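You operate a simulated robot arm through the tools that you are given. There is no shell and no other tool.

You run a simulated robot arm. Do the job below in one go: nothing can be reset, and whatever is moved stays where it is left.

JOB
Put things in order on the top of the work table. At the end: the black mill stands on top of the yellow number block; the red table lamp stands where the green tag (marked "OK") stood; the green tag stands where the silver steel can (marked "FLOUR") stood; the silver steel can from the top of the work table is on the silver small tray; the white mill is on the blue saucer; whatever was shut is shut again. Leave all else as you found it, and nothing knocked over. Set down upright: steel can.

Only the result counts: the job must be done as asked and must still hold three seconds after the hand-in. Knocking over, shifting, dropping, spilling or breaking anything else fails it.

ROBOT AND FRAMES
A 6-joint arm with a two-finger gripper, fixed in place. Base frame: the origin is at the foot of the arm, x ahead of it, y to its left, z up; the work surface is at about z = 0. Readings come in mm, rad, newtons and seconds.
With the tool pointing down near the work surface it reaches from about 180 to 480 mm from the base axis. Its first joint turns from -1.152 to 1.152 rad. Payload 1.76 kg.
The tool frame sits at the grasp point between the pads (the TCP): z along the fingers, y along the line on which they close. The tips reach 29 mm beyond it. The gripper opens to 82 mm; its body begins 58 mm behind the TCP.
Orientation is that of the tool frame in the base frame, as [roll, pitch, yaw] about the fixed x, y, z axes, in that order (R = Rz(yaw) Ry(pitch) Rx(roll)). With the fingers straight down and closing along the base's y, the tool's x points along the base's -x, its y along +y and its z along -z.

CONTROLS
- The arm moves only by the tool send_rows. Its argument "targets" is a list that holds one entry, the list of rows, each a list of 7 numbers: the shift along the tool's x, y, z in mm, then the turn, a rotation vector about the tool's x, y, z in rad, then the opening, from 0 (shut) to 1 (fully open). In form: [[[x, y, z, rx, ry, rz, hand], ...]]. A call has 1 to 20 rows; each row shifts and turns the commanded pose from where the row before left it, along the tool's axes as they then stand. Rows are played at 5 a second. More than 50 mm and 0.15 rad between two rows, or a gripper value outside its range, and nothing of the call is played. Where a pose cannot be reached the arm comes as near as it can. A force on the tool above 40 N (or 10 N above the force at the start of the call, whichever is more), or a blocked arm, ends the call early, and 0.2 s more pass. The fingers move at their own pace (about 203.5 mm/s each) and stop on an object; they squeeze with about 30 N. The grip force told is the motor's: it shows also when the fingers shut on nothing. Time passes only in rows, and 0.2 s behind the last, so rows that do not move let the fingers close. It gives the time, the measured TCP pose, the force on the tool (base axes), the opening and the grip force at its end, in the units of the frame above (readings bear some noise), with the torque about the TCP (base axes, N m) and any sound that the robot's microphone picked up, and new pictures: "views" is both (left out), scene, wrist or none.
- Cameras (640 x 400 px; columns grow to the right, rows downward): "scene" is fixed at [54.3, 336.2, 410.7]; the picture's right is [-0.75, -0.66, 0.00], its down [-0.44, 0.51, -0.74] and it looks along [0.49, -0.56, -0.67] (base axes); focal length 214 px, centre (320, 200). "wrist" rides on the gripper at [79, 4, -89] in the tool frame; the picture's right is [-0.05, 1.00, 0.00], its down [-0.71, -0.04, -0.71] and it looks along [-0.71, -0.04, 0.71] (tool axes); focal length 256 px, centre (320, 200). There is no depth. A picture from a camera that has moved, and an enlarged one, comes with that camera's place and axes in the base frame and with its lens.
- zoom(camera, box): a new picture of the part [left, top, right, bottom] of that camera's present view, enlarged. It takes no simulated time.
- finish_job(): hands the job in; it is judged then, once.

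Nothing tells you positions but the pictures and the camera data. Unless the task says otherwise, let go and move clear before handing in.

The tools are called after "Call:" as name(argument=value, ...) on one line, values as JSON. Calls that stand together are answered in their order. send_rows: Moves the arm, as the interface text tells. Its arguments: {"type":"object","properties":{"targets":{"type":"array"},"views":{"type":"string","enum":["both","scene","wrist","none"]}},"required":["targets"]} The other tools are called the same way: zoom (camera, box) takes an enlarged picture of a part of a camera's view; finish_job () hands the job in.

At the start:

```text
time_s: 0.0
eef_pos: [327.0, -70.1, 253.1]
tool_rot: [-3.141, 0.0, -3.14]
wrist_force: [0.3, 0.5, -0.4]
torque: [0.0, 0.0, -0.03]
grip_width: 81.9
gripper_force: 0.1
```

scene: 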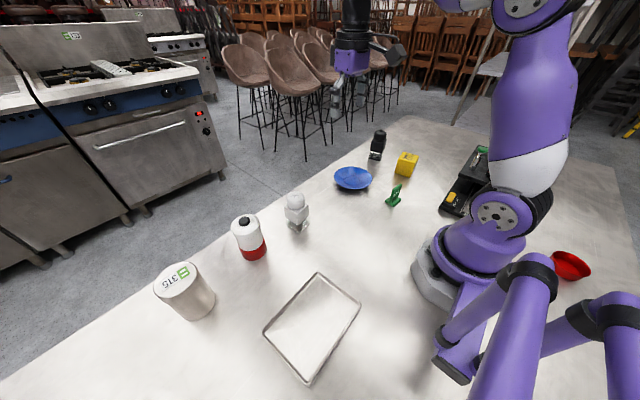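
wrist: 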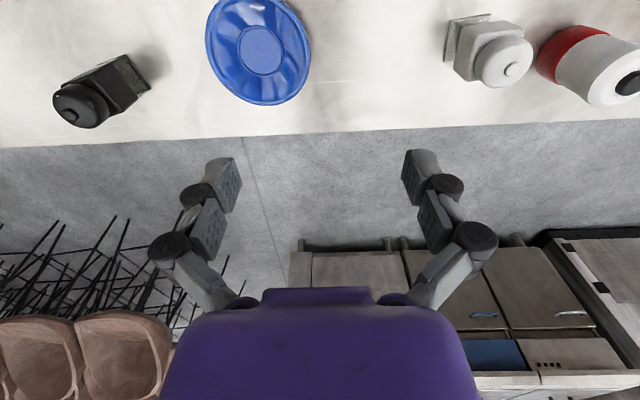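

I see the table with a steel can, a red/white jar, a white mill, a blue saucer, a black mill, a yellow block, a green tag, a tray, and a dark box near the arm. First I'll zoom in to identify things in detail.

Call:
zoom(camera="scene", box=[320, 110, 520, 235])

Call:
zoom(camera="scene", box=[140, 180, 380, 390])

Call:
zoom(camera="scene", box=[420, 130, 640, 400])

Call:
zoom(camera="wrist", box=[0, 0, 640, 140])

```text
3.20 times, centred on (420, 172) of scene
camera zoom: at [54.3, 336.2, 410.7], right [-0.75, -0.66, 0.0], down [-0.44, 0.51, -0.74], along [0.49, -0.56, -0.67], focal length 686 px, centre (0, 288)
```

zoom: 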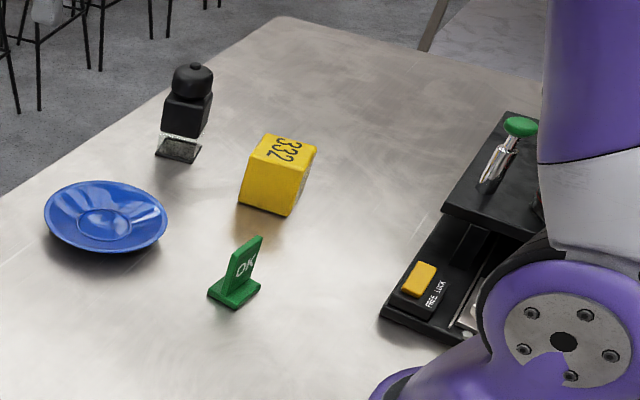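

```text
1.90 times, centred on (260, 285) of scene
camera zoom: at [54.3, 336.2, 410.7], right [-0.75, -0.66, 0.0], down [-0.44, 0.51, -0.74], along [0.49, -0.56, -0.67], focal length 408 px, centre (434, 38)
```

zoom: 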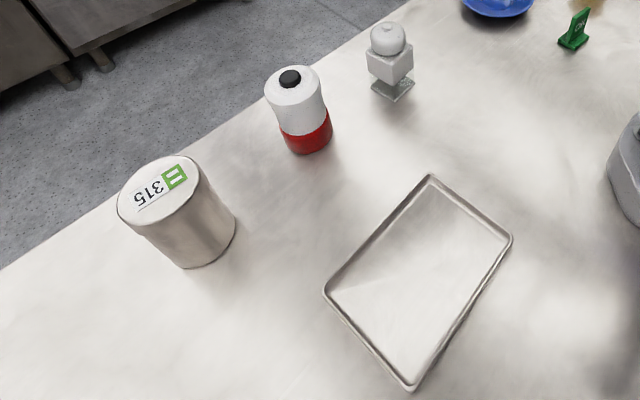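

```text
1.48 times, centred on (530, 265) of scene
camera zoom: at [54.3, 336.2, 410.7], right [-0.75, -0.66, 0.0], down [-0.44, 0.51, -0.74], along [0.49, -0.56, -0.67], focal length 318 px, centre (9, 104)
```

zoom: 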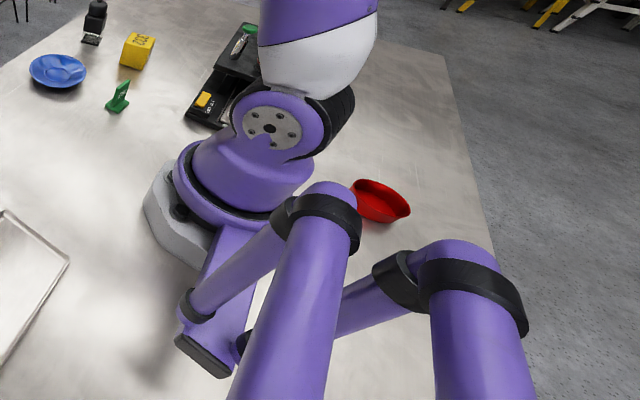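

```text
1.00 times, centred on (320, 70) of wrist (not enlarged: the box is as wide or as high as the picture)
camera zoom: at [249.5, -64.4, 344.0], right [0.05, 1.0, 0.0], down [0.71, -0.04, 0.71], along [0.71, -0.04, -0.71], focal length 256 px, centre (320, 330)
```

zoom: 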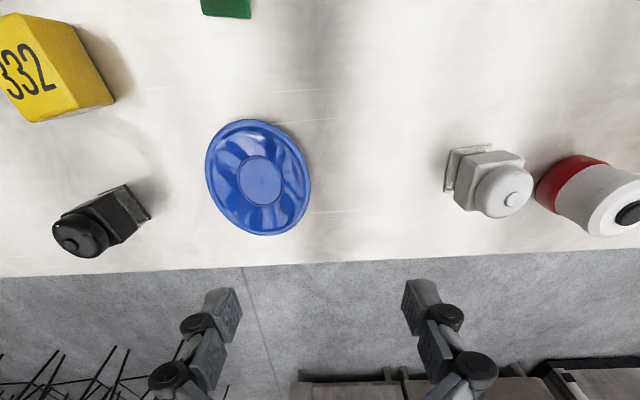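

Reach-wise, the can is at roughly (333,359), lamp (348,226), white mill (335,106), saucer (332,-141), black mill (354,-317), yellow block (232,-309), tag (195,-141) and the tray centre (156,238); the red bowl behind the arm is out of reach and not needed. I'll swing the wrist camera around to measure these better, starting with the right side.

Call:
send_rows(targets=[[[34.2, -17.2, 10.6, 0, 0, 0, 1], [34.2, -17.2, 10.6, 0, 0, 0, 1], [34.2, -17.2, 10.6, 0, 0, 0, 1], [34.2, -17.2, 10.6, 0, 0, 0, 1], [34.2, -17.2, 10.6, 0, 0, 0, 1], [0, 0, 0, 0, 0, 0.131, 1], [0, 0, 0, 0, 0, 0.131, 1], [0, 0, 0, 0, 0, 0.131, 1], [0, 0, 0, 0, 0, 0.131, 1], [0, 0, 0, 0, 0, 0.131, 1], [0, 0, 0, 0, 0, 0.131, 1], [0, 0, 0, 0, 0, 0, 1]]], views="both")

```text
time_s: 2.6
eef_pos: [155.2, -154.9, 201.1]
tool_rot: [3.141, -0.001, 2.352]
wrist_force: [0.2, -0.5, 1.1]
torque: [0.0, 0.01, 0.0]
grip_width: 81.8
gripper_force: 0.1
camera wrist: at [104.5, -95.3, 290.8], right [0.75, 0.67, 0.0], down [0.47, -0.53, 0.71], along [0.47, -0.53, -0.71], focal length 256 px, centre (320, 200)
```

scene: 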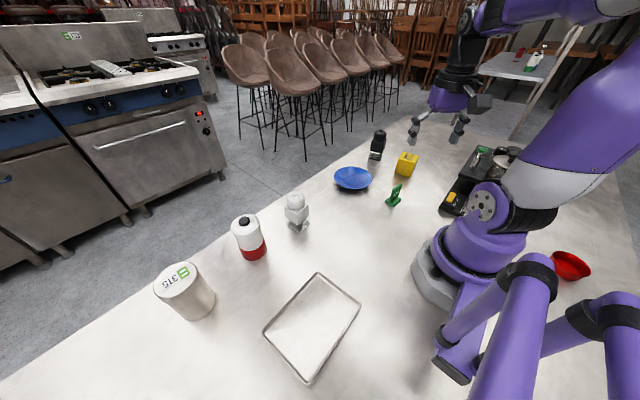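
wrist: 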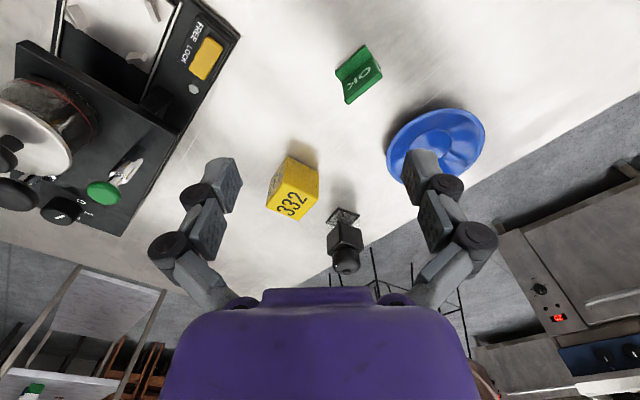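

Call:
zoom(camera="wrist", box=[240, 120, 420, 290])

Call:
zoom(camera="wrist", box=[0, 0, 250, 250])

Call:
zoom(camera="wrist", box=[310, 20, 510, 200])

```text
2.35 times, centred on (330, 205) of wrist
camera zoom: at [104.5, -95.3, 290.8], right [0.75, 0.67, 0.0], down [0.47, -0.53, 0.71], along [0.47, -0.53, -0.71], focal length 602 px, centre (296, 188)
```

zoom: 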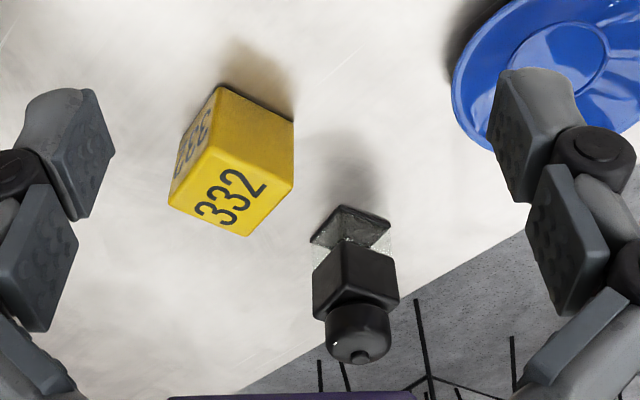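

```text
1.60 times, centred on (125, 125) of wrist
camera zoom: at [104.5, -95.3, 290.8], right [0.75, 0.67, 0.0], down [0.47, -0.53, 0.71], along [0.47, -0.53, -0.71], focal length 410 px, centre (632, 320)
```

zoom: 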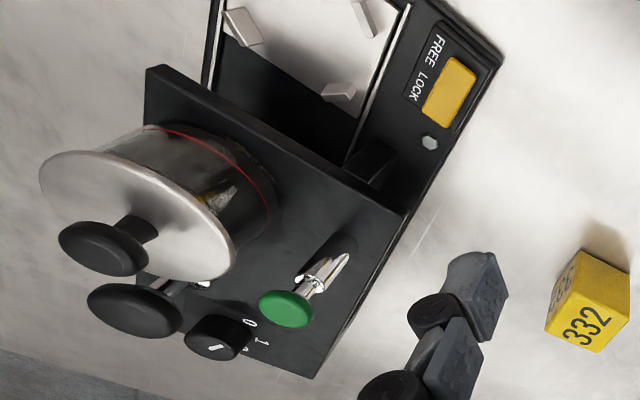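

```text
2.22 times, centred on (410, 110) of wrist
camera zoom: at [104.5, -95.3, 290.8], right [0.75, 0.67, 0.0], down [0.47, -0.53, 0.71], along [0.47, -0.53, -0.71], focal length 569 px, centre (120, 400)
```

zoom: 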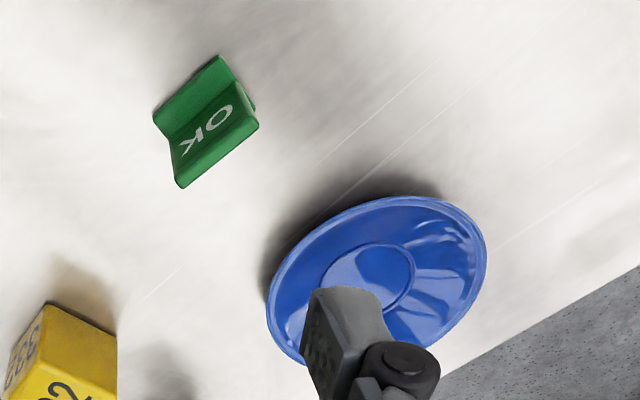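

Right side is measured: black mill at about (355,-318), ~95 mm tall; yellow block ~50 mm cube near (235,-300); tag near (190,-139). Now I swing left to view the can, lamp and tray.

Call:
send_rows(targets=[[[1.8, 28.0, 0, 0, 0, -0.128, 1], [1.8, 28.0, 0, 0, 0, -0.128, 1], [1.8, 28.0, 0, 0, 0, -0.128, 1], [1.8, 28.0, 0, 0, 0, -0.128, 1], [1.8, 28.0, 0, 0, 0, -0.128, 1], [1.8, 28.0, 0, 0, 0, -0.128, 1], [1.8, 28.0, 0, 0, 0, -0.128, 1], [1.8, 28.0, 0, 0, 0, -0.128, 1], [1.8, 28.0, 0, 0, 0, -0.128, 1], [1.8, 28.0, 0, 0, 0, -0.128, 1], [1.8, 28.0, 0, 0, 0, -0.128, 1], [1.8, 28.0, 0, 0, 0, -0.128, 1], [0, 0, 0, 0, 0, 0, 1]]], views="both")

```text
time_s: 5.4
eef_pos: [161.2, 147.6, 201.4]
tool_rot: [-3.142, 0.0, -2.39]
wrist_force: [-0.6, -0.2, 0.6]
torque: [0.0, -0.03, 0.01]
grip_width: 81.9
gripper_force: 0.0
camera wrist: at [102.0, 98.1, 291.7], right [-0.64, 0.77, 0.0], down [0.54, 0.45, 0.71], along [0.54, 0.45, -0.71], focal length 256 px, centre (320, 200)
```

scene: 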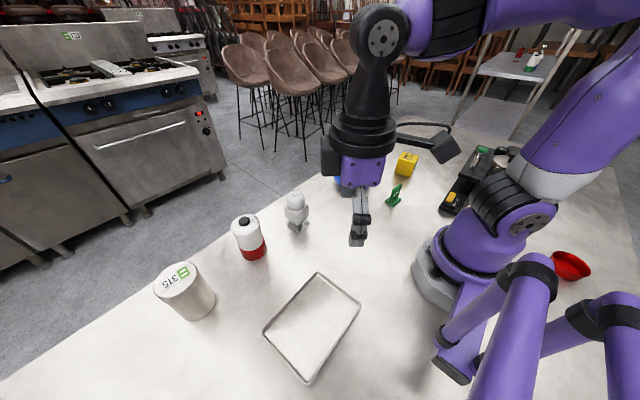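
wrist: 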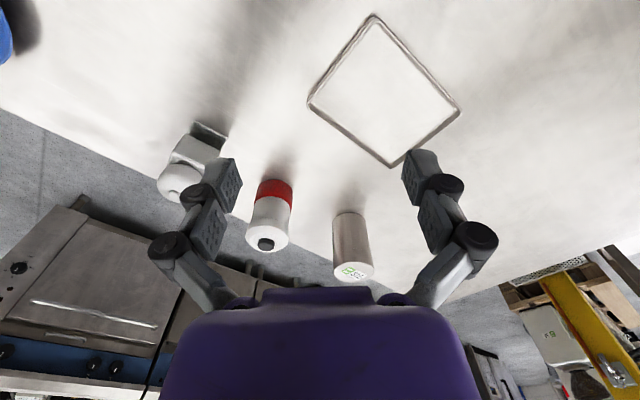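

Call:
zoom(camera="wrist", box=[220, 140, 420, 300])

Call:
zoom(camera="wrist", box=[290, 0, 480, 180])

Call:
zoom(camera="wrist", box=[130, 100, 330, 270])

```text
2.50 times, centred on (320, 220) of wrist
camera zoom: at [102.0, 98.1, 291.7], right [-0.64, 0.77, 0.0], down [0.54, 0.45, 0.71], along [0.54, 0.45, -0.71], focal length 640 px, centre (320, 150)
```

zoom: 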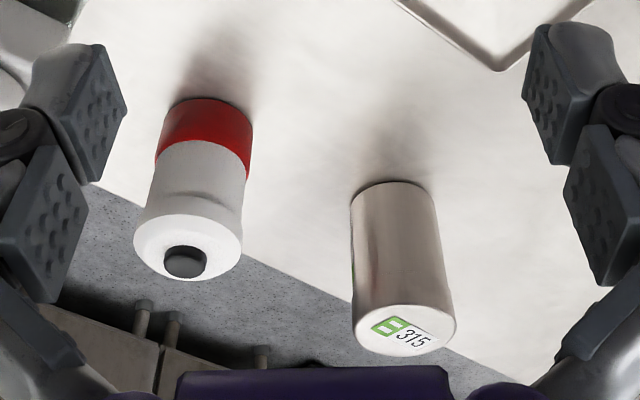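

```text
2.22 times, centred on (385, 90) of wrist
camera zoom: at [102.0, 98.1, 291.7], right [-0.64, 0.77, 0.0], down [0.54, 0.45, 0.71], along [0.54, 0.45, -0.71], focal length 569 px, centre (176, 444)
```

zoom: 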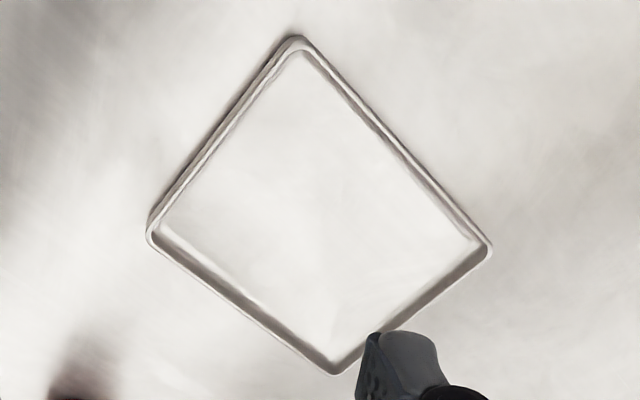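

```text
2.35 times, centred on (230, 185) of wrist
camera zoom: at [102.0, 98.1, 291.7], right [-0.64, 0.77, 0.0], down [0.54, 0.45, 0.71], along [0.54, 0.45, -0.71], focal length 602 px, centre (532, 235)
```

zoom: 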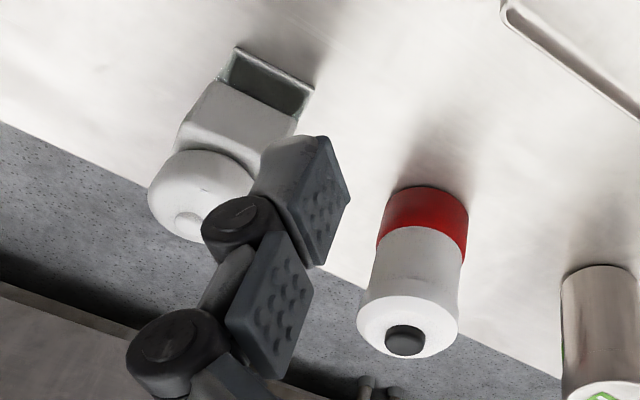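

The can centre is near (337,361), about 494 mm out and near the edge of reach, so I'll approach it with the tool tilted outward. I'll move in, tilt by 0.4 rad and look again before going to grasp.

Call:
send_rows(targets=[[[0, 0, 0, 0, 0, -0.068, 1], [-35.5, 4.3, 17.75, 0, 0, 0, 1], [-35.5, 4.3, 17.75, 0, 0, 0, 1], [-35.5, 4.3, 17.75, 0, 0, 0, 1], [-35.5, 4.3, 17.75, 0, 0, 0, 1], [0, 0, 0, 0, -0.1, 0, 1], [0, 0, 0, 0, -0.1, 0, 1], [0, 0, 0, 0, -0.1, 0, 1], [0, 0, 0, 0, -0.1, 0, 1], [0, 0, 0, 0, 0, 0, 1]]], views="both")

```text
time_s: 7.6
eef_pos: [246.3, 264.2, 129.9]
tool_rot: [-3.141, 0.403, -2.324]
wrist_force: [0.0, -0.6, -0.3]
torque: [0.0, 0.02, 0.04]
grip_width: 82.0
gripper_force: 0.2
camera wrist: at [170.7, 189.3, 182.2], right [-0.69, 0.72, 0.02], down [0.28, 0.25, 0.93], along [0.66, 0.65, -0.38], focal length 256 px, centre (320, 200)
```

scene: 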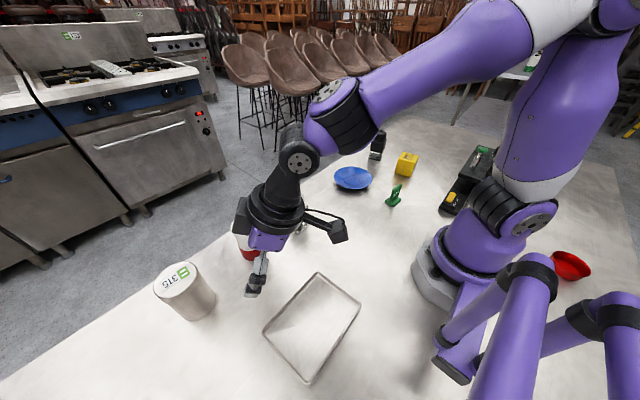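
wrist: 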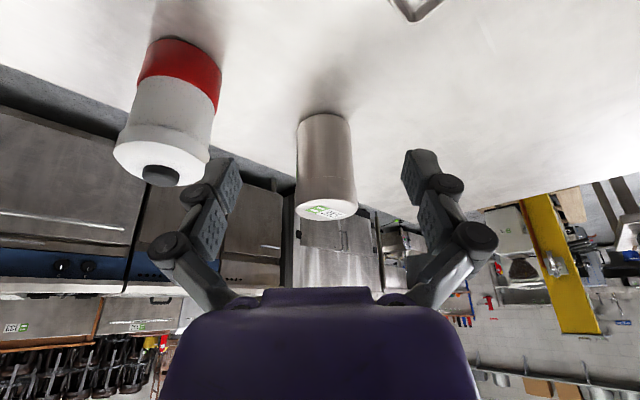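

Call:
zoom(camera="wrist", box=[270, 90, 390, 230])

Call:
zoom(camera="wrist", box=[100, 20, 240, 200])

```text
2.86 times, centred on (330, 160) of wrist
camera zoom: at [170.7, 189.3, 182.2], right [-0.69, 0.72, 0.02], down [0.28, 0.25, 0.93], along [0.66, 0.65, -0.38], focal length 731 px, centre (291, 314)
```

zoom: 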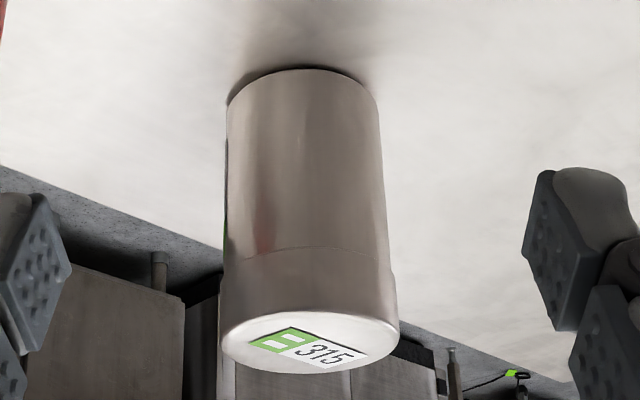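

```text
2.22 times, centred on (170, 110) of wrist
camera zoom: at [170.7, 189.3, 182.2], right [-0.69, 0.72, 0.02], down [0.28, 0.25, 0.93], along [0.66, 0.65, -0.38], focal length 569 px, centre (653, 400)
```

zoom: 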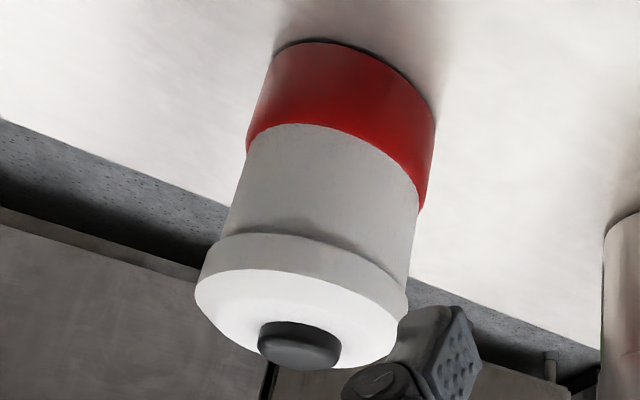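

The can is 60 mm wide, ~95 mm tall with a lid (from z≈74), centred near (338,362). I'll reduce the tilt to 0.25 rad, hover over the can and check alignment.

Call:
send_rows(targets=[[[0, 0, 0, 0, 0.0765, 0, 1], [0, 0, 0, 0, 0.0765, 0, 1], [-2.5, 0, -9.7, 0, 0, 0, 1], [-32.6, -0.1, 8.3, 0, 0, 0, 1], [-32.6, -0.1, 8.3, 0, 0, 0, 1], [-32.6, -0.1, 8.3, 0, 0, 0, 1], [-32.6, -0.1, 8.3, 0, 0, 0, 1], [0, 0, 0, 0, 0, 0, 1]]], views="both")

```text
time_s: 9.4
eef_pos: [340.1, 363.0, 138.8]
tool_rot: [-3.142, 0.246, -2.326]
wrist_force: [0.6, 0.4, 0.4]
torque: [-0.01, -0.01, -0.02]
grip_width: 82.0
gripper_force: 0.1
camera wrist: at [270.6, 294.0, 205.9], right [-0.69, 0.72, 0.01], down [0.38, 0.35, 0.86], along [0.61, 0.6, -0.51], focal length 256 px, centre (320, 200)
```

scene: 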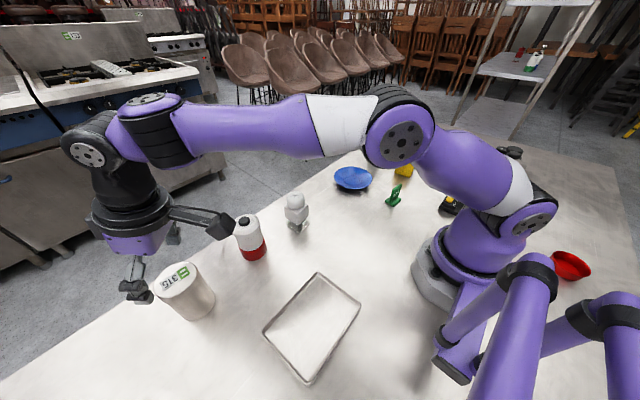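
wrist: 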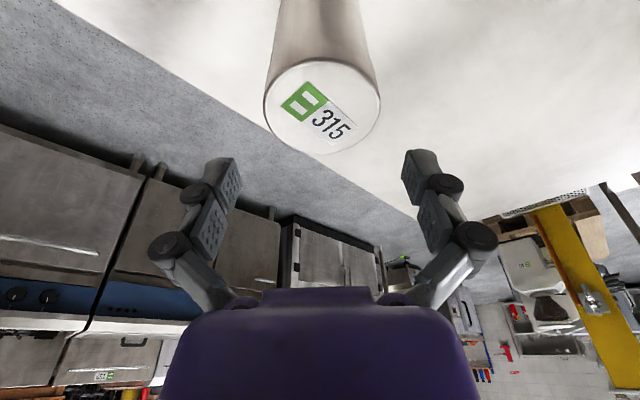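

Aligned laterally within ~1 mm. I descend partway and check again before going to grasp height.

Call:
send_rows(targets=[[[7.3, 0.3, 18.1, 0, 0, 0, 1], [7.3, 0.3, 18.1, 0, 0, 0, 1], [0, 0, 0, 0, 0, 0, 1]]], views="both")

```text
time_s: 10.2
eef_pos: [335.3, 360.2, 100.6]
tool_rot: [-3.142, 0.248, -2.325]
wrist_force: [-0.2, 0.2, 0.1]
torque: [-0.01, 0.02, -0.03]
grip_width: 81.9
gripper_force: 0.0
camera wrist: at [265.5, 290.9, 168.1], right [-0.69, 0.72, 0.01], down [0.38, 0.35, 0.86], along [0.61, 0.6, -0.51], focal length 256 px, centre (320, 200)
```

scene: 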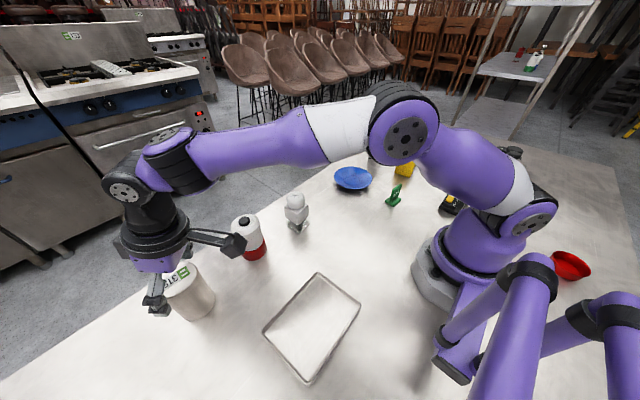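
wrist: 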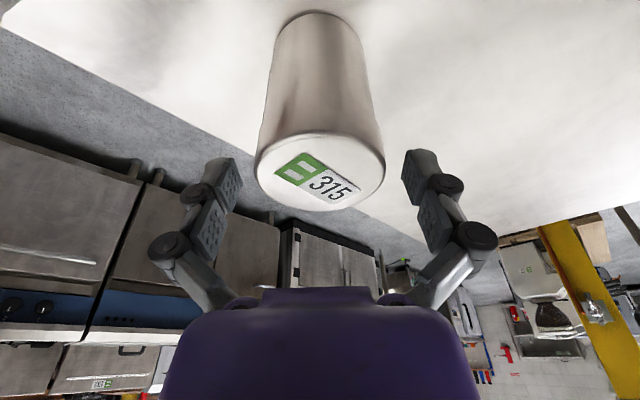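

Alignment is good; the can sits at about (335,358.5) with its top at z≈94. I descend to z≈50 and look before closing.

Call:
send_rows(targets=[[[4.6, 0, 16.2, 0, 0, 0, 1], [4.6, 0, 16.2, 0, 0, 0, 1], [4.6, 0, 16.2, 0, 0, 0, 1], [0, 0, 0, 0, 0, 0, 1]]], views="both")

```text
time_s: 11.2
eef_pos: [334.3, 357.3, 51.9]
tool_rot: [3.142, 0.248, -2.325]
wrist_force: [-0.2, -1.0, 0.7]
torque: [0.04, -0.02, 0.01]
grip_width: 82.2
gripper_force: 0.1
camera wrist: at [265.1, 288.9, 119.7], right [-0.69, 0.72, 0.01], down [0.38, 0.35, 0.86], along [0.61, 0.6, -0.51], focal length 256 px, centre (320, 200)
```

scene: 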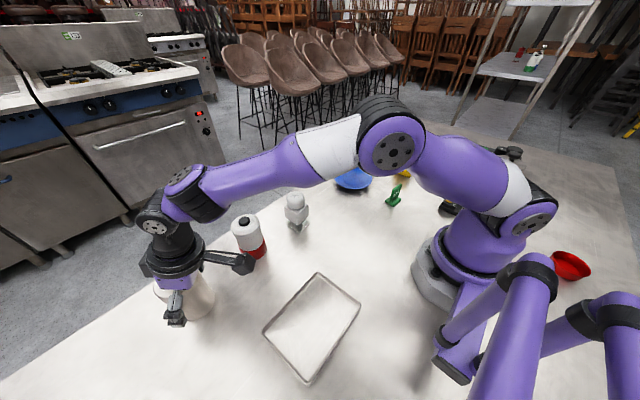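
wrist: 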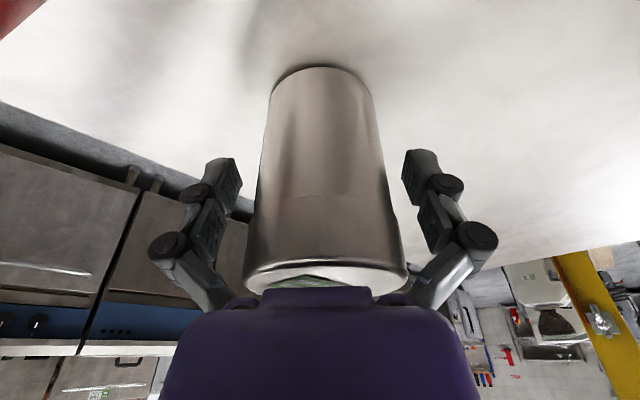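

Call:
send_rows(targets=[[[0, 0, 0, 0, 0, 0, 0.5], [0, 0, 0, 0, 0, 0, 0.3], [0, 0, 0, 0, 0, 0, 0.3], [0, 0, 0, 0, 0, 0, 0.3]]], views="both")

```text
time_s: 12.2
eef_pos: [334.1, 358.1, 54.1]
tool_rot: [-3.141, 0.252, -2.324]
wrist_force: [-4.4, -1.1, 33.6]
torque: [0.03, 0.0, 0.0]
grip_width: 64.4
gripper_force: 29.5
camera wrist: at [265.5, 289.5, 121.4], right [-0.69, 0.72, 0.01], down [0.37, 0.34, 0.86], along [0.62, 0.6, -0.51], focal length 256 px, centre (320, 200)
```

scene: 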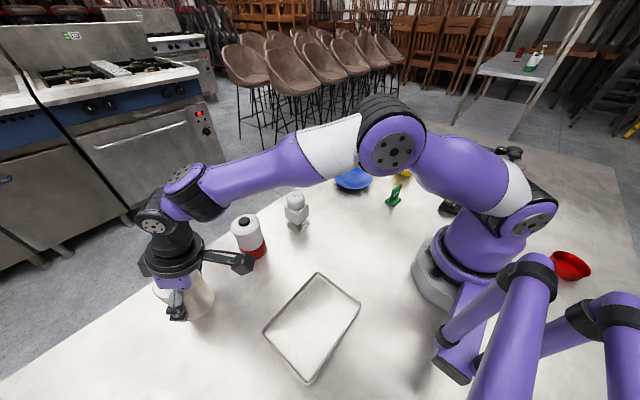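
wrist: 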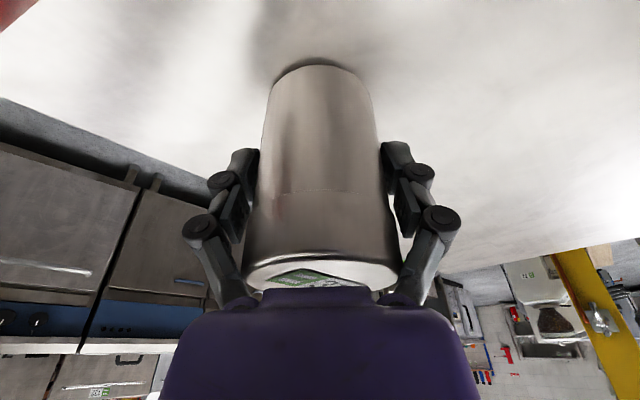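

Gripped at 64 mm. I lift slightly to test that the whole can (with lid) comes along.

Call:
send_rows(targets=[[[-2.5, 0, -9.7, 0, 0, 0, 0.3], [-2.5, 0, -9.7, 0, 0, 0, 0.3], [-2.5, 0, -9.7, 0, 0, 0, 0.3], [0, 0, 0, 0, 0, 0, 0.3]]], views="both")

```text
time_s: 13.2
eef_pos: [332.4, 358.0, 81.2]
tool_rot: [-3.141, 0.246, -2.323]
wrist_force: [-0.6, -0.2, -2.4]
torque: [0.0, 0.03, 0.01]
grip_width: 60.4
gripper_force: 29.6
camera wrist: at [263.6, 289.0, 149.0], right [-0.69, 0.72, 0.01], down [0.38, 0.35, 0.86], along [0.61, 0.6, -0.51], focal length 256 px, centre (320, 200)
```

scene: 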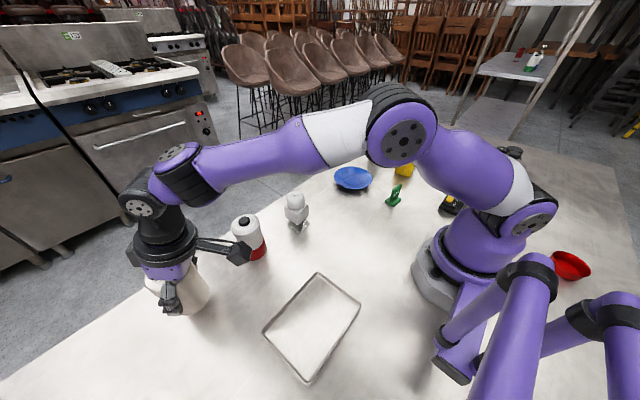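
wrist: 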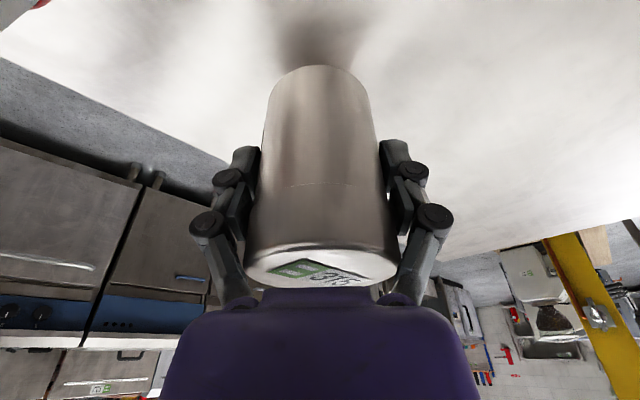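

Call:
zoom(camera="scene", box=[100, 200, 280, 340])

Call:
zoom(camera="wrist", box=[190, 30, 450, 300])

```text
2.86 times, centred on (190, 270) of scene
camera zoom: at [54.3, 336.2, 410.7], right [-0.75, -0.66, 0.0], down [-0.44, 0.51, -0.74], along [0.49, -0.56, -0.67], focal length 613 px, centre (691, 0)
```

zoom: 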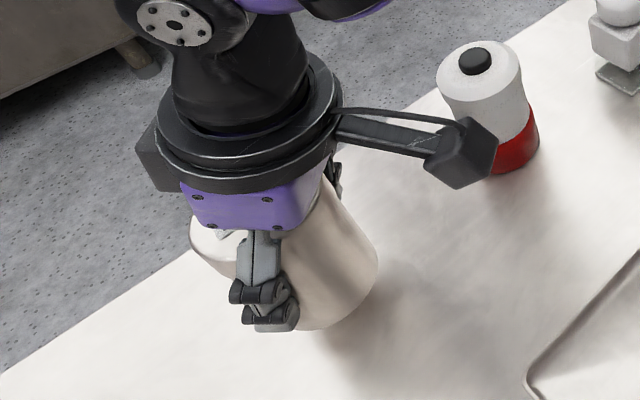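

```text
1.48 times, centred on (320, 165) of wrist
camera zoom: at [263.6, 289.0, 149.0], right [-0.69, 0.72, 0.01], down [0.38, 0.35, 0.86], along [0.61, 0.6, -0.51], focal length 379 px, centre (320, 252)
```

zoom: 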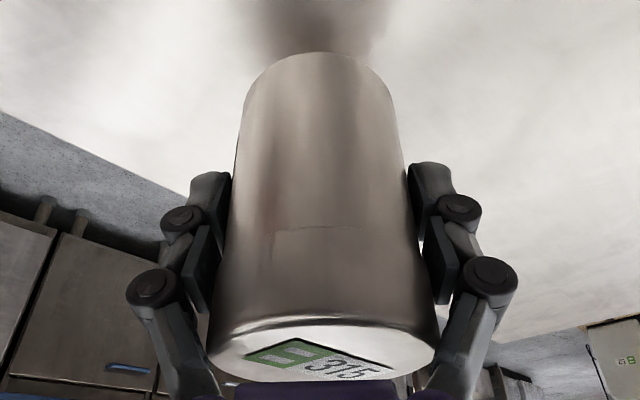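

Call:
zoom(camera="scene", box=[140, 240, 220, 320])

```text
5.00 times, centred on (180, 280) of scene
camera zoom: at [54.3, 336.2, 410.7], right [-0.75, -0.66, 0.0], down [-0.44, 0.51, -0.74], along [0.49, -0.56, -0.67], focal length 1072 px, centre (1020, -200)
```

zoom: 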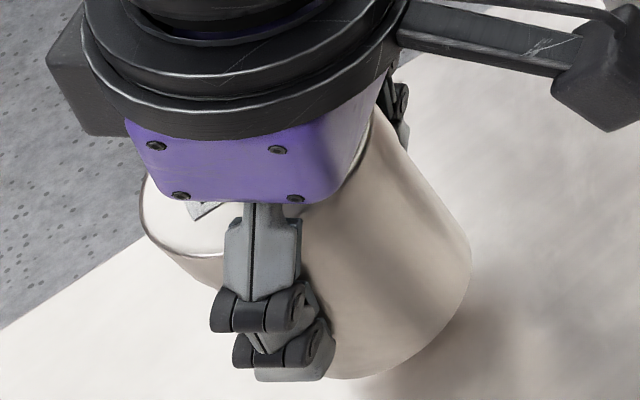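

The can hangs in the gripper nearly upright and the lid is on. Next I lift it higher and retract toward the tray, then swing over the tray centre.

Call:
send_rows(targets=[[[-5, 0, -19.4, 0, 0, 0, 0.3], [-5, 0, -19.4, 0, 0, 0, 0.3], [32.3, 0, -8.1, 0, 0, 0, 0.3], [32.3, 0, -8.1, 0, 0, 0, 0.3], [32.3, 0, -8.1, 0, 0, 0, 0.3], [32.3, 0, -8.1, 0, 0, 0, 0.3], [32.3, 0, -8.1, 0, 0, 0, 0.3], [32.3, 0, -8.1, 0, 0, 0, 0.3], [1, 24.8, -0.3, -0.021, 0, -0.0834, 0.3], [1, 24.8, -0.3, -0.021, 0, -0.0834, 0.3], [0, 0, 0, 0, 0, 0, 0.3]]], views="both")

```text
time_s: 15.6
eef_pos: [158.8, 242.6, 121.3]
tool_rot: [3.141, 0.247, -2.153]
wrist_force: [0.6, 0.1, -3.3]
torque: [-0.02, 0.01, 0.01]
grip_width: 60.3
gripper_force: 29.8
camera wrist: at [102.8, 163.0, 189.1], right [-0.81, 0.59, 0.01], down [0.31, 0.41, 0.86], along [0.5, 0.7, -0.51], focal length 256 px, centre (320, 200)
```

scene: 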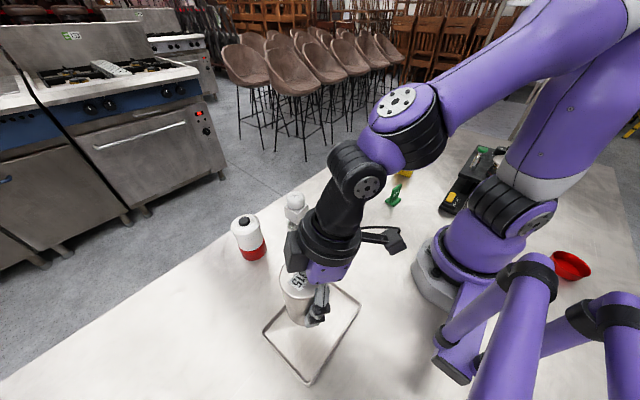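
wrist: 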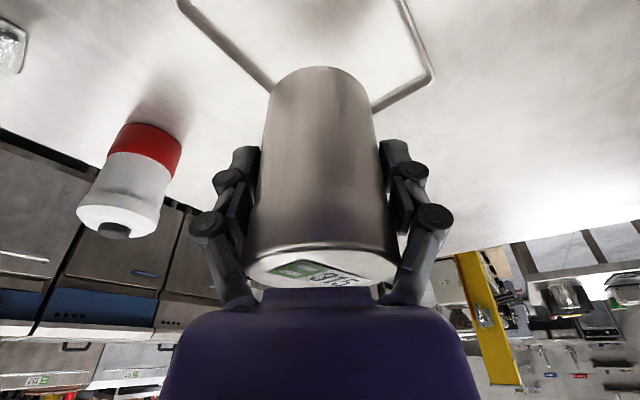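

Call:
zoom(camera="scene", box=[250, 230, 380, 390])

```text
2.50 times, centred on (315, 310) of scene
camera zoom: at [54.3, 336.2, 410.7], right [-0.75, -0.66, 0.0], down [-0.44, 0.51, -0.74], along [0.49, -0.56, -0.67], focal length 536 px, centre (332, -75)
```

zoom: 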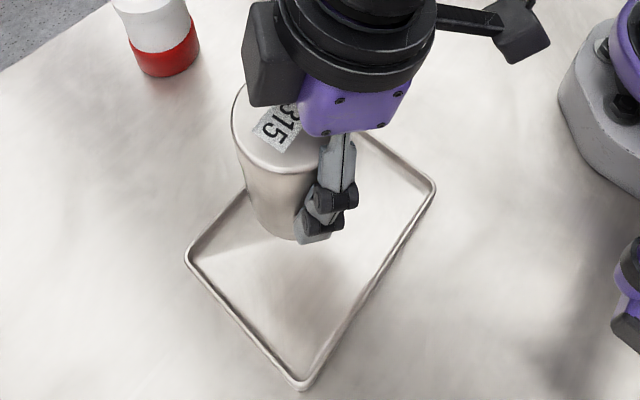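

Call:
send_rows(targets=[[[4.5, 0, 17.8, 0, 0, 0, 0.3], [4.5, 0, 17.8, 0, 0, 0, 0.3], [4.5, 0, 17.8, 0, 0, 0, 0.3], [0, 0, 0, 0, 0, 0, 0.3]]], views="both")

```text
time_s: 16.6
eef_pos: [159.1, 242.4, 65.0]
tool_rot: [-3.141, 0.249, -2.153]
wrist_force: [-0.6, 0.1, -2.0]
torque: [-0.02, 0.0, -0.03]
grip_width: 60.0
gripper_force: 30.3
camera wrist: at [102.6, 162.9, 132.5], right [-0.81, 0.59, 0.01], down [0.31, 0.41, 0.86], along [0.5, 0.7, -0.51], focal length 256 px, centre (320, 200)
```

scene: 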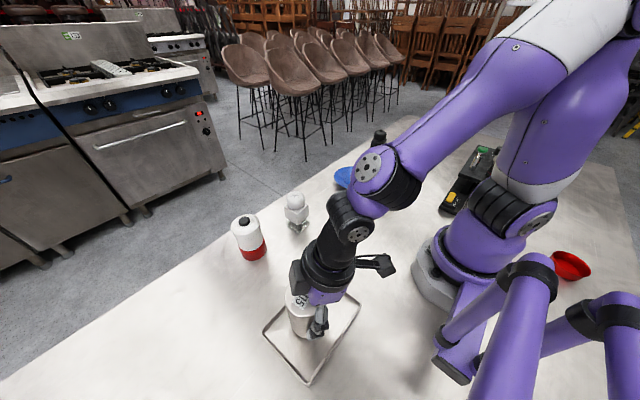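
wrist: 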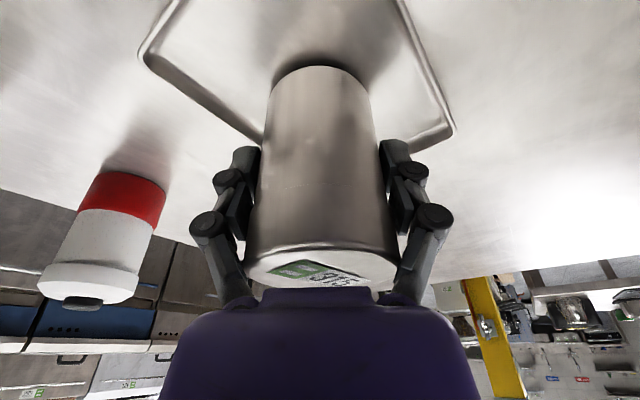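

Call:
send_rows(targets=[[[0.73, 0, 2.9, 0, 0, 0, 0.3], [0.73, 0, 2.9, 0, 0, 0, 0.3], [0, 0, 0, 0, 0, 0, 0.3]]], views="none")

```text
time_s: 17.4
eef_pos: [159.5, 243.2, 60.1]
tool_rot: [3.141, 0.252, -2.153]
wrist_force: [-3.5, -8.8, 38.9]
torque: [-0.21, 0.34, -0.06]
grip_width: 60.6
gripper_force: 29.9
```

Call:
send_rows(targets=[[[-0.4, 0, -1.5, 0, 0, 0, 0.3], [0, 0, 0, 0, 0, 0, 0.3]]], views="none")

```text
time_s: 18.0
eef_pos: [158.9, 243.2, 61.6]
tool_rot: [-3.141, 0.247, -2.153]
wrist_force: [2.8, 2.7, 7.7]
torque: [0.46, -0.2, -0.11]
grip_width: 60.3
gripper_force: 30.1
```

Call:
send_rows(targets=[[[0, 0, 0, 0, 0, 0, 0.8], [0, 0, 0, 0, 0, 0, 1], [0, 0, 0, 0, 0, 0, 1]]], views="both")

```text
time_s: 18.8
eef_pos: [158.3, 242.7, 60.8]
tool_rot: [3.14, 0.246, -2.152]
wrist_force: [0.0, -0.6, 0.6]
torque: [0.01, 0.04, 0.05]
grip_width: 82.0
gripper_force: 0.0
camera wrist: at [102.3, 163.3, 128.8], right [-0.81, 0.59, 0.01], down [0.31, 0.41, 0.86], along [0.5, 0.7, -0.51], focal length 256 px, centre (320, 200)
```

scene: 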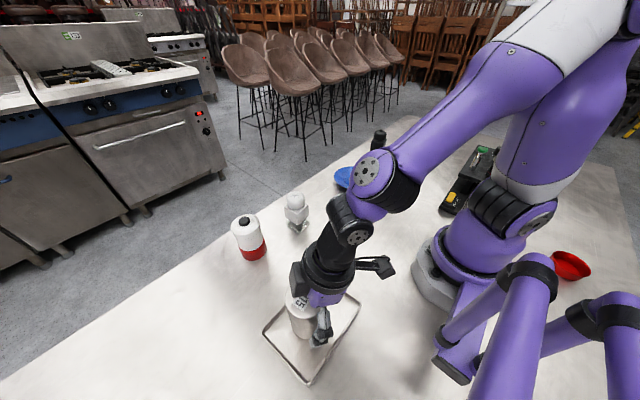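
wrist: 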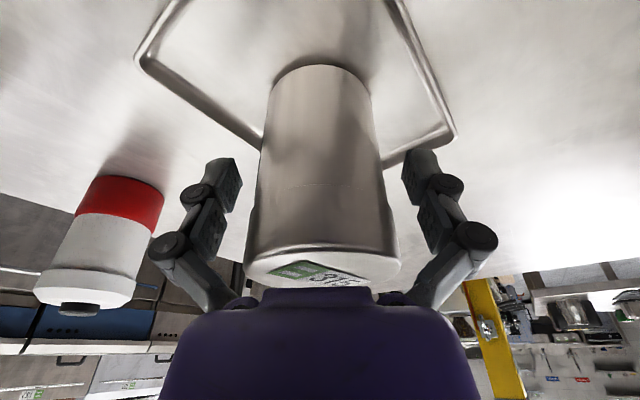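

Call:
send_rows(targets=[[[-4.9, 0, -19.4, 0, 0, 0, 1], [-7.3, 0, -29.1, 0, 0, 0, 1], [-7.3, 0, -29.1, 0, 0, 0, 1], [-7.3, 0, -29.1, 0, 0, 0, 1], [0, 0, 0, 0, 0, 0, 1]]], views="both")

```text
time_s: 20.0
eef_pos: [158.4, 245.0, 169.9]
tool_rot: [-3.14, 0.249, -2.154]
wrist_force: [-1.2, -0.2, -0.5]
torque: [-0.04, -0.01, -0.04]
grip_width: 82.0
gripper_force: 0.1
camera wrist: at [101.6, 164.1, 238.1], right [-0.81, 0.59, 0.01], down [0.31, 0.41, 0.86], along [0.5, 0.7, -0.51], focal length 256 px, centre (320, 200)
```

scene: 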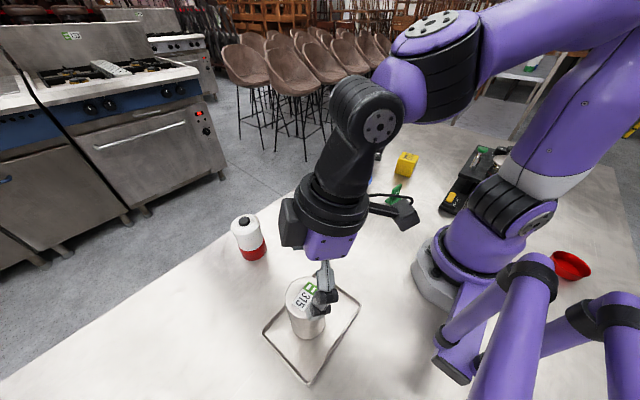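
wrist: 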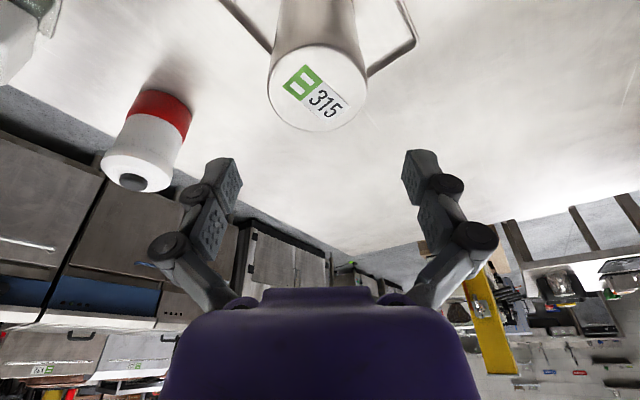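

The can stands upright on the tray. Next is the green tag: I swing the arm over to look at it closely, with the heading along its plate.

Call:
send_rows(targets=[[[2.06, -35.1, -0.5, 0.0298, 0, 0.1173, 1], [2.06, -35.1, -0.5, 0.0298, 0, 0.1173, 1], [2.06, -35.1, -0.5, 0.0298, 0, 0.1173, 1], [2.06, -35.1, -0.5, 0.0298, 0, 0.1173, 1], [2.06, -35.1, -0.5, 0.0298, 0, 0.1173, 1], [2.06, -35.1, -0.5, 0.0298, 0, 0.1173, 1], [2.06, -35.1, -0.5, 0.0298, 0, 0.1173, 1], [30.4, -0.3, -7.7, 0, 0, 0, 1], [30.4, -0.3, -7.7, 0, 0, 0, 1], [30.4, -0.3, -7.7, 0, 0, 0, 1], [0, 0, 0, 0, 0, 0, 1]]], views="scene")

Call:
send_rows(targets=[[[0, 0, 0, 0.0301, 0, 0.1185, 1], [0, 0, 0, 0.0301, 0, 0.1185, 1], [0, 0, 0, 0.0301, 0, 0.1185, 1], [0, 0, 0, 0.0301, 0, 0.1185, 1], [0, 0, 0, 0.0301, 0, 0.1185, 1], [0, 0, 0, 0.0301, 0, 0.1185, 1], [0, 0, 0, 0.0301, 0, 0.1185, 1], [0, 0, 0, 0.0301, 0, 0.1185, 1], [0, 0, 0, 0.0301, 0, 0.1185, 1], [0, 0, 0, 0.0301, 0, 0.1185, 1], [0, 0, 0, 0.0301, 0, 0.1185, 1], [0, 0, 0, 0.0301, 0, 0.1185, 1], [0, 0, 0, 0.0301, 0, 0.1185, 1], [0, 0, 0, 0.0301, 0, 0.1185, 1], [0, 0, 0, 0, 0, 0, 1]]], views="both")

```text
time_s: 22.4
eef_pos: [196.5, 26.0, 169.2]
tool_rot: [-3.14, 0.249, -2.999]
wrist_force: [-0.3, -0.1, 0.7]
torque: [0.0, 0.04, 0.0]
grip_width: 82.0
gripper_force: 0.0
```

scene: 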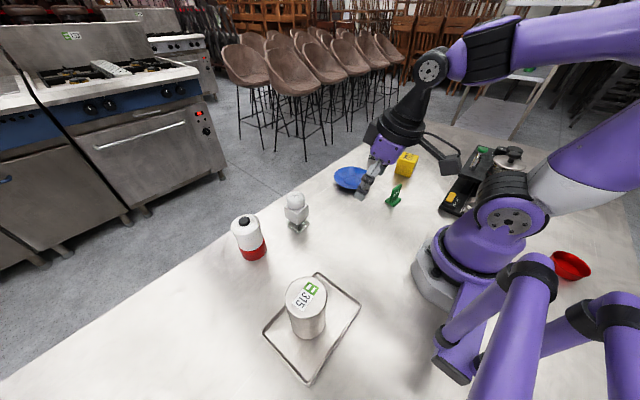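

```text
time_s: 25.6
eef_pos: [193.3, 27.7, 169.9]
tool_rot: [3.141, 0.249, 1.568]
wrist_force: [0.6, 0.4, -0.1]
torque: [-0.02, -0.02, 0.02]
grip_width: 82.3
gripper_force: 0.0
camera wrist: at [198.7, 127.2, 238.2], right [1.0, -0.05, 0.01], down [-0.04, -0.51, 0.86], along [-0.04, -0.86, -0.51], focal length 256 px, centre (320, 200)
```

scene: 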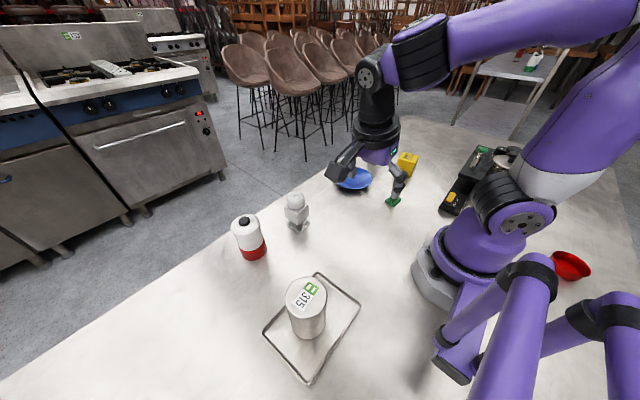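
wrist: 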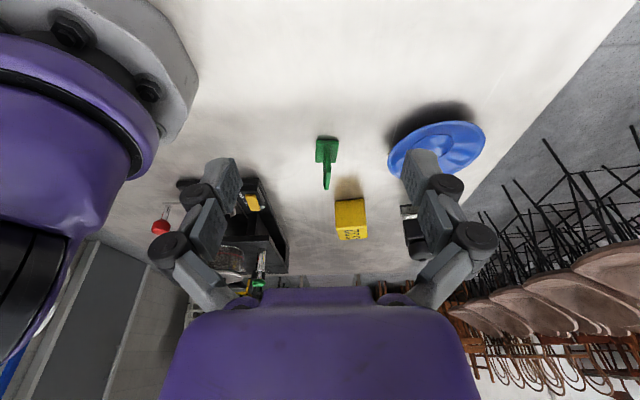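

Call:
zoom(camera="wrist", box=[280, 120, 380, 250])

Call:
zoom(camera="scene", box=[330, 130, 470, 230])

```text
3.08 times, centred on (330, 185) of wrist
camera zoom: at [198.7, 127.2, 238.2], right [1.0, -0.05, 0.01], down [-0.04, -0.51, 0.86], along [-0.04, -0.86, -0.51], focal length 788 px, centre (289, 246)
```

zoom: 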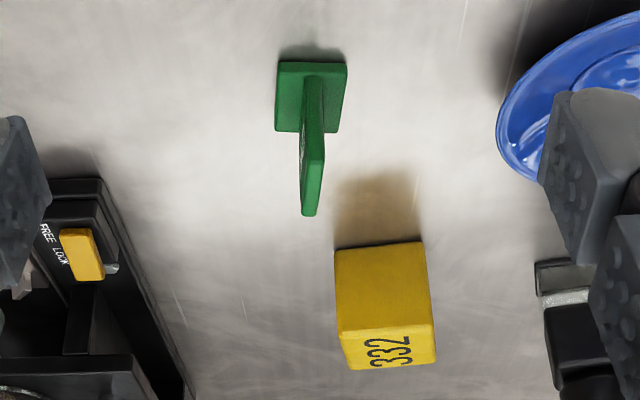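

```text
4.00 times, centred on (400, 180) of scene
camera zoom: at [54.3, 336.2, 410.7], right [-0.75, -0.66, 0.0], down [-0.44, 0.51, -0.74], along [0.49, -0.56, -0.67], focal length 858 px, centre (0, 280)
```

zoom: 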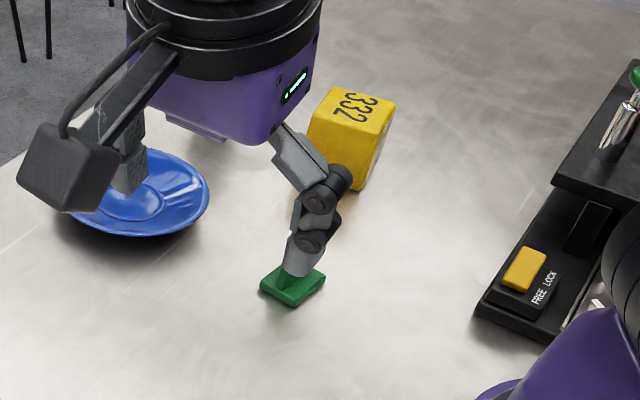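

The tag plate is edge-on: base centre about (196,-143), plate along a direction ~6° off the y axis, about 50 mm tall. I align to it, move above and check.

Call:
send_rows(targets=[[[0, 0, 0, 0.0246, 0, 0.0969, 0.7], [-29.2, 4, 21.9, 0, 0, 0, 0.7], [-29.2, 4, 21.9, 0, 0, 0, 0.7], [-29.2, 4, 21.9, 0, 0, 0, 0.7], [-29.2, 4, 21.9, 0, 0, 0, 0.7], [-29.2, 4, 21.9, 0, 0, 0, 0.7], [0, 0, 0, 0, 0, 0, 0.7]]], views="both")

```text
time_s: 27.2
eef_pos: [196.1, -143.4, 100.1]
tool_rot: [-3.141, 0.248, 1.472]
wrist_force: [-0.9, 1.0, 0.4]
torque: [0.01, 0.0, 0.02]
grip_width: 57.5
gripper_force: 0.0
camera wrist: at [211.7, -44.6, 166.8], right [0.99, -0.15, 0.01], down [-0.09, -0.5, 0.86], along [-0.12, -0.85, -0.51], focal length 256 px, centre (320, 200)
```

scene: 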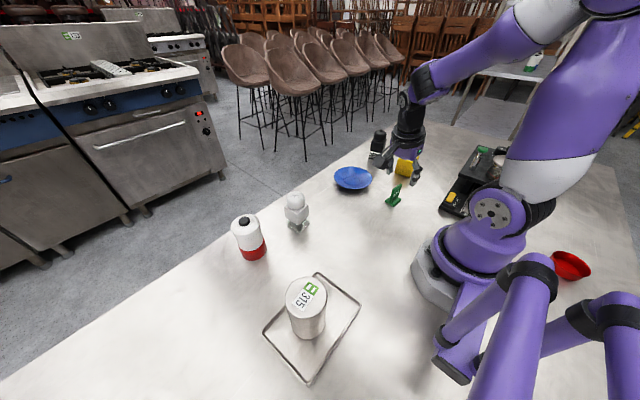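
wrist: 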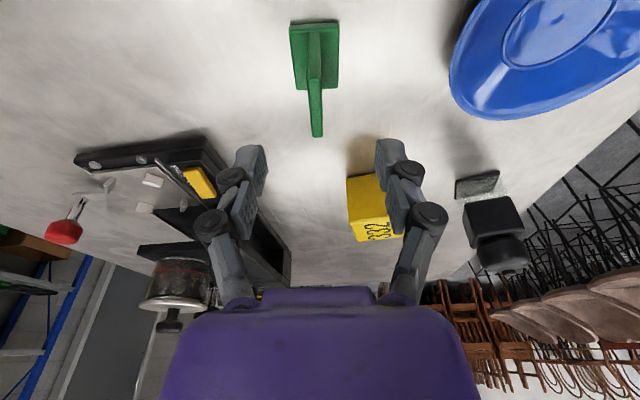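

Call:
send_rows(targets=[[[4.8, -0.7, 18.7, 0, 0, 0, 0.7], [4.8, -0.7, 18.7, 0, 0, 0, 0.7], [4.8, -0.7, 18.7, 0, 0, 0, 0.7], [0, 0, 0, 0, 0, 0, 0.7]]], views="both")

```text
time_s: 28.2
eef_pos: [192.3, -140.8, 43.6]
tool_rot: [-3.141, 0.251, 1.472]
wrist_force: [0.0, 0.2, 0.0]
torque: [0.0, 0.04, -0.01]
grip_width: 57.6
gripper_force: 0.1
camera wrist: at [208.6, -42.4, 111.3], right [0.99, -0.15, 0.01], down [-0.09, -0.5, 0.86], along [-0.12, -0.85, -0.51], focal length 256 px, centre (320, 200)
```

scene: 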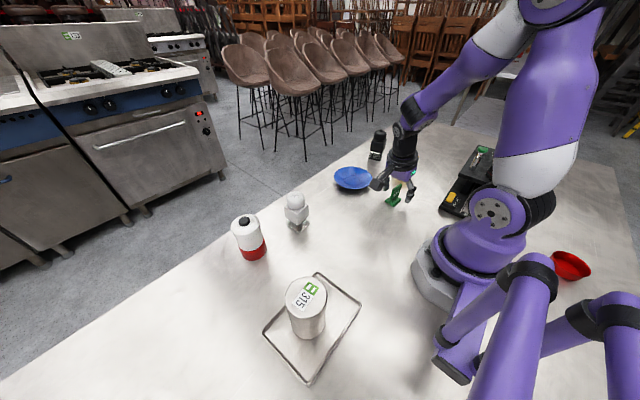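
wrist: 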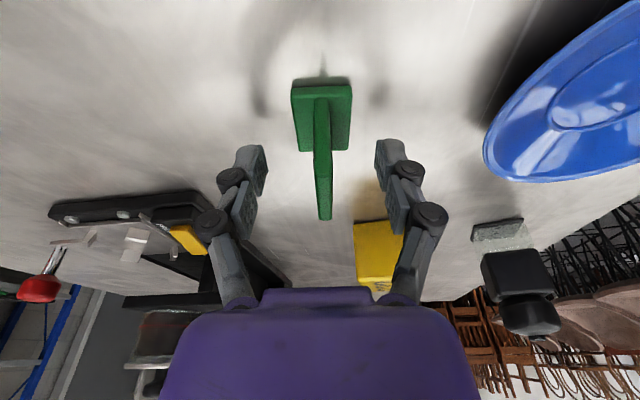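

Call:
send_rows(targets=[[[0, 0, 0, 0, 0, 0, 0.3], [0, 0, 0, 0, 0, 0, 0.25], [0, 0, 0, 0, 0, 0, 0.25]]], views="wrist")

```text
time_s: 29.0
eef_pos: [193.7, -140.7, 44.5]
tool_rot: [3.141, 0.25, 1.472]
wrist_force: [0.3, 0.6, 0.2]
torque: [0.01, -0.02, 0.0]
grip_width: 20.3
gripper_force: 0.0
camera wrist: at [208.7, -42.4, 111.6], right [0.99, -0.15, 0.01], down [-0.09, -0.5, 0.86], along [-0.12, -0.85, -0.51], focal length 256 px, centre (320, 200)
```

wrist: 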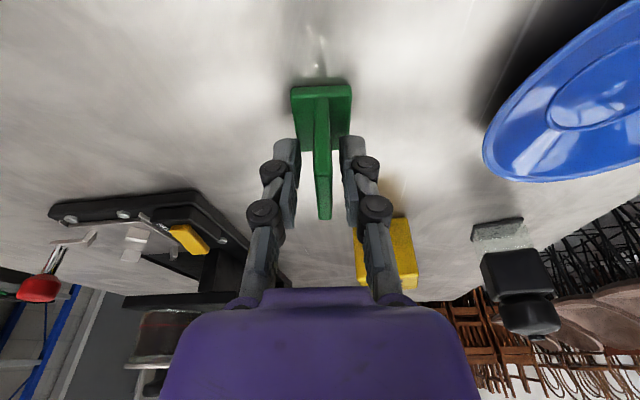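

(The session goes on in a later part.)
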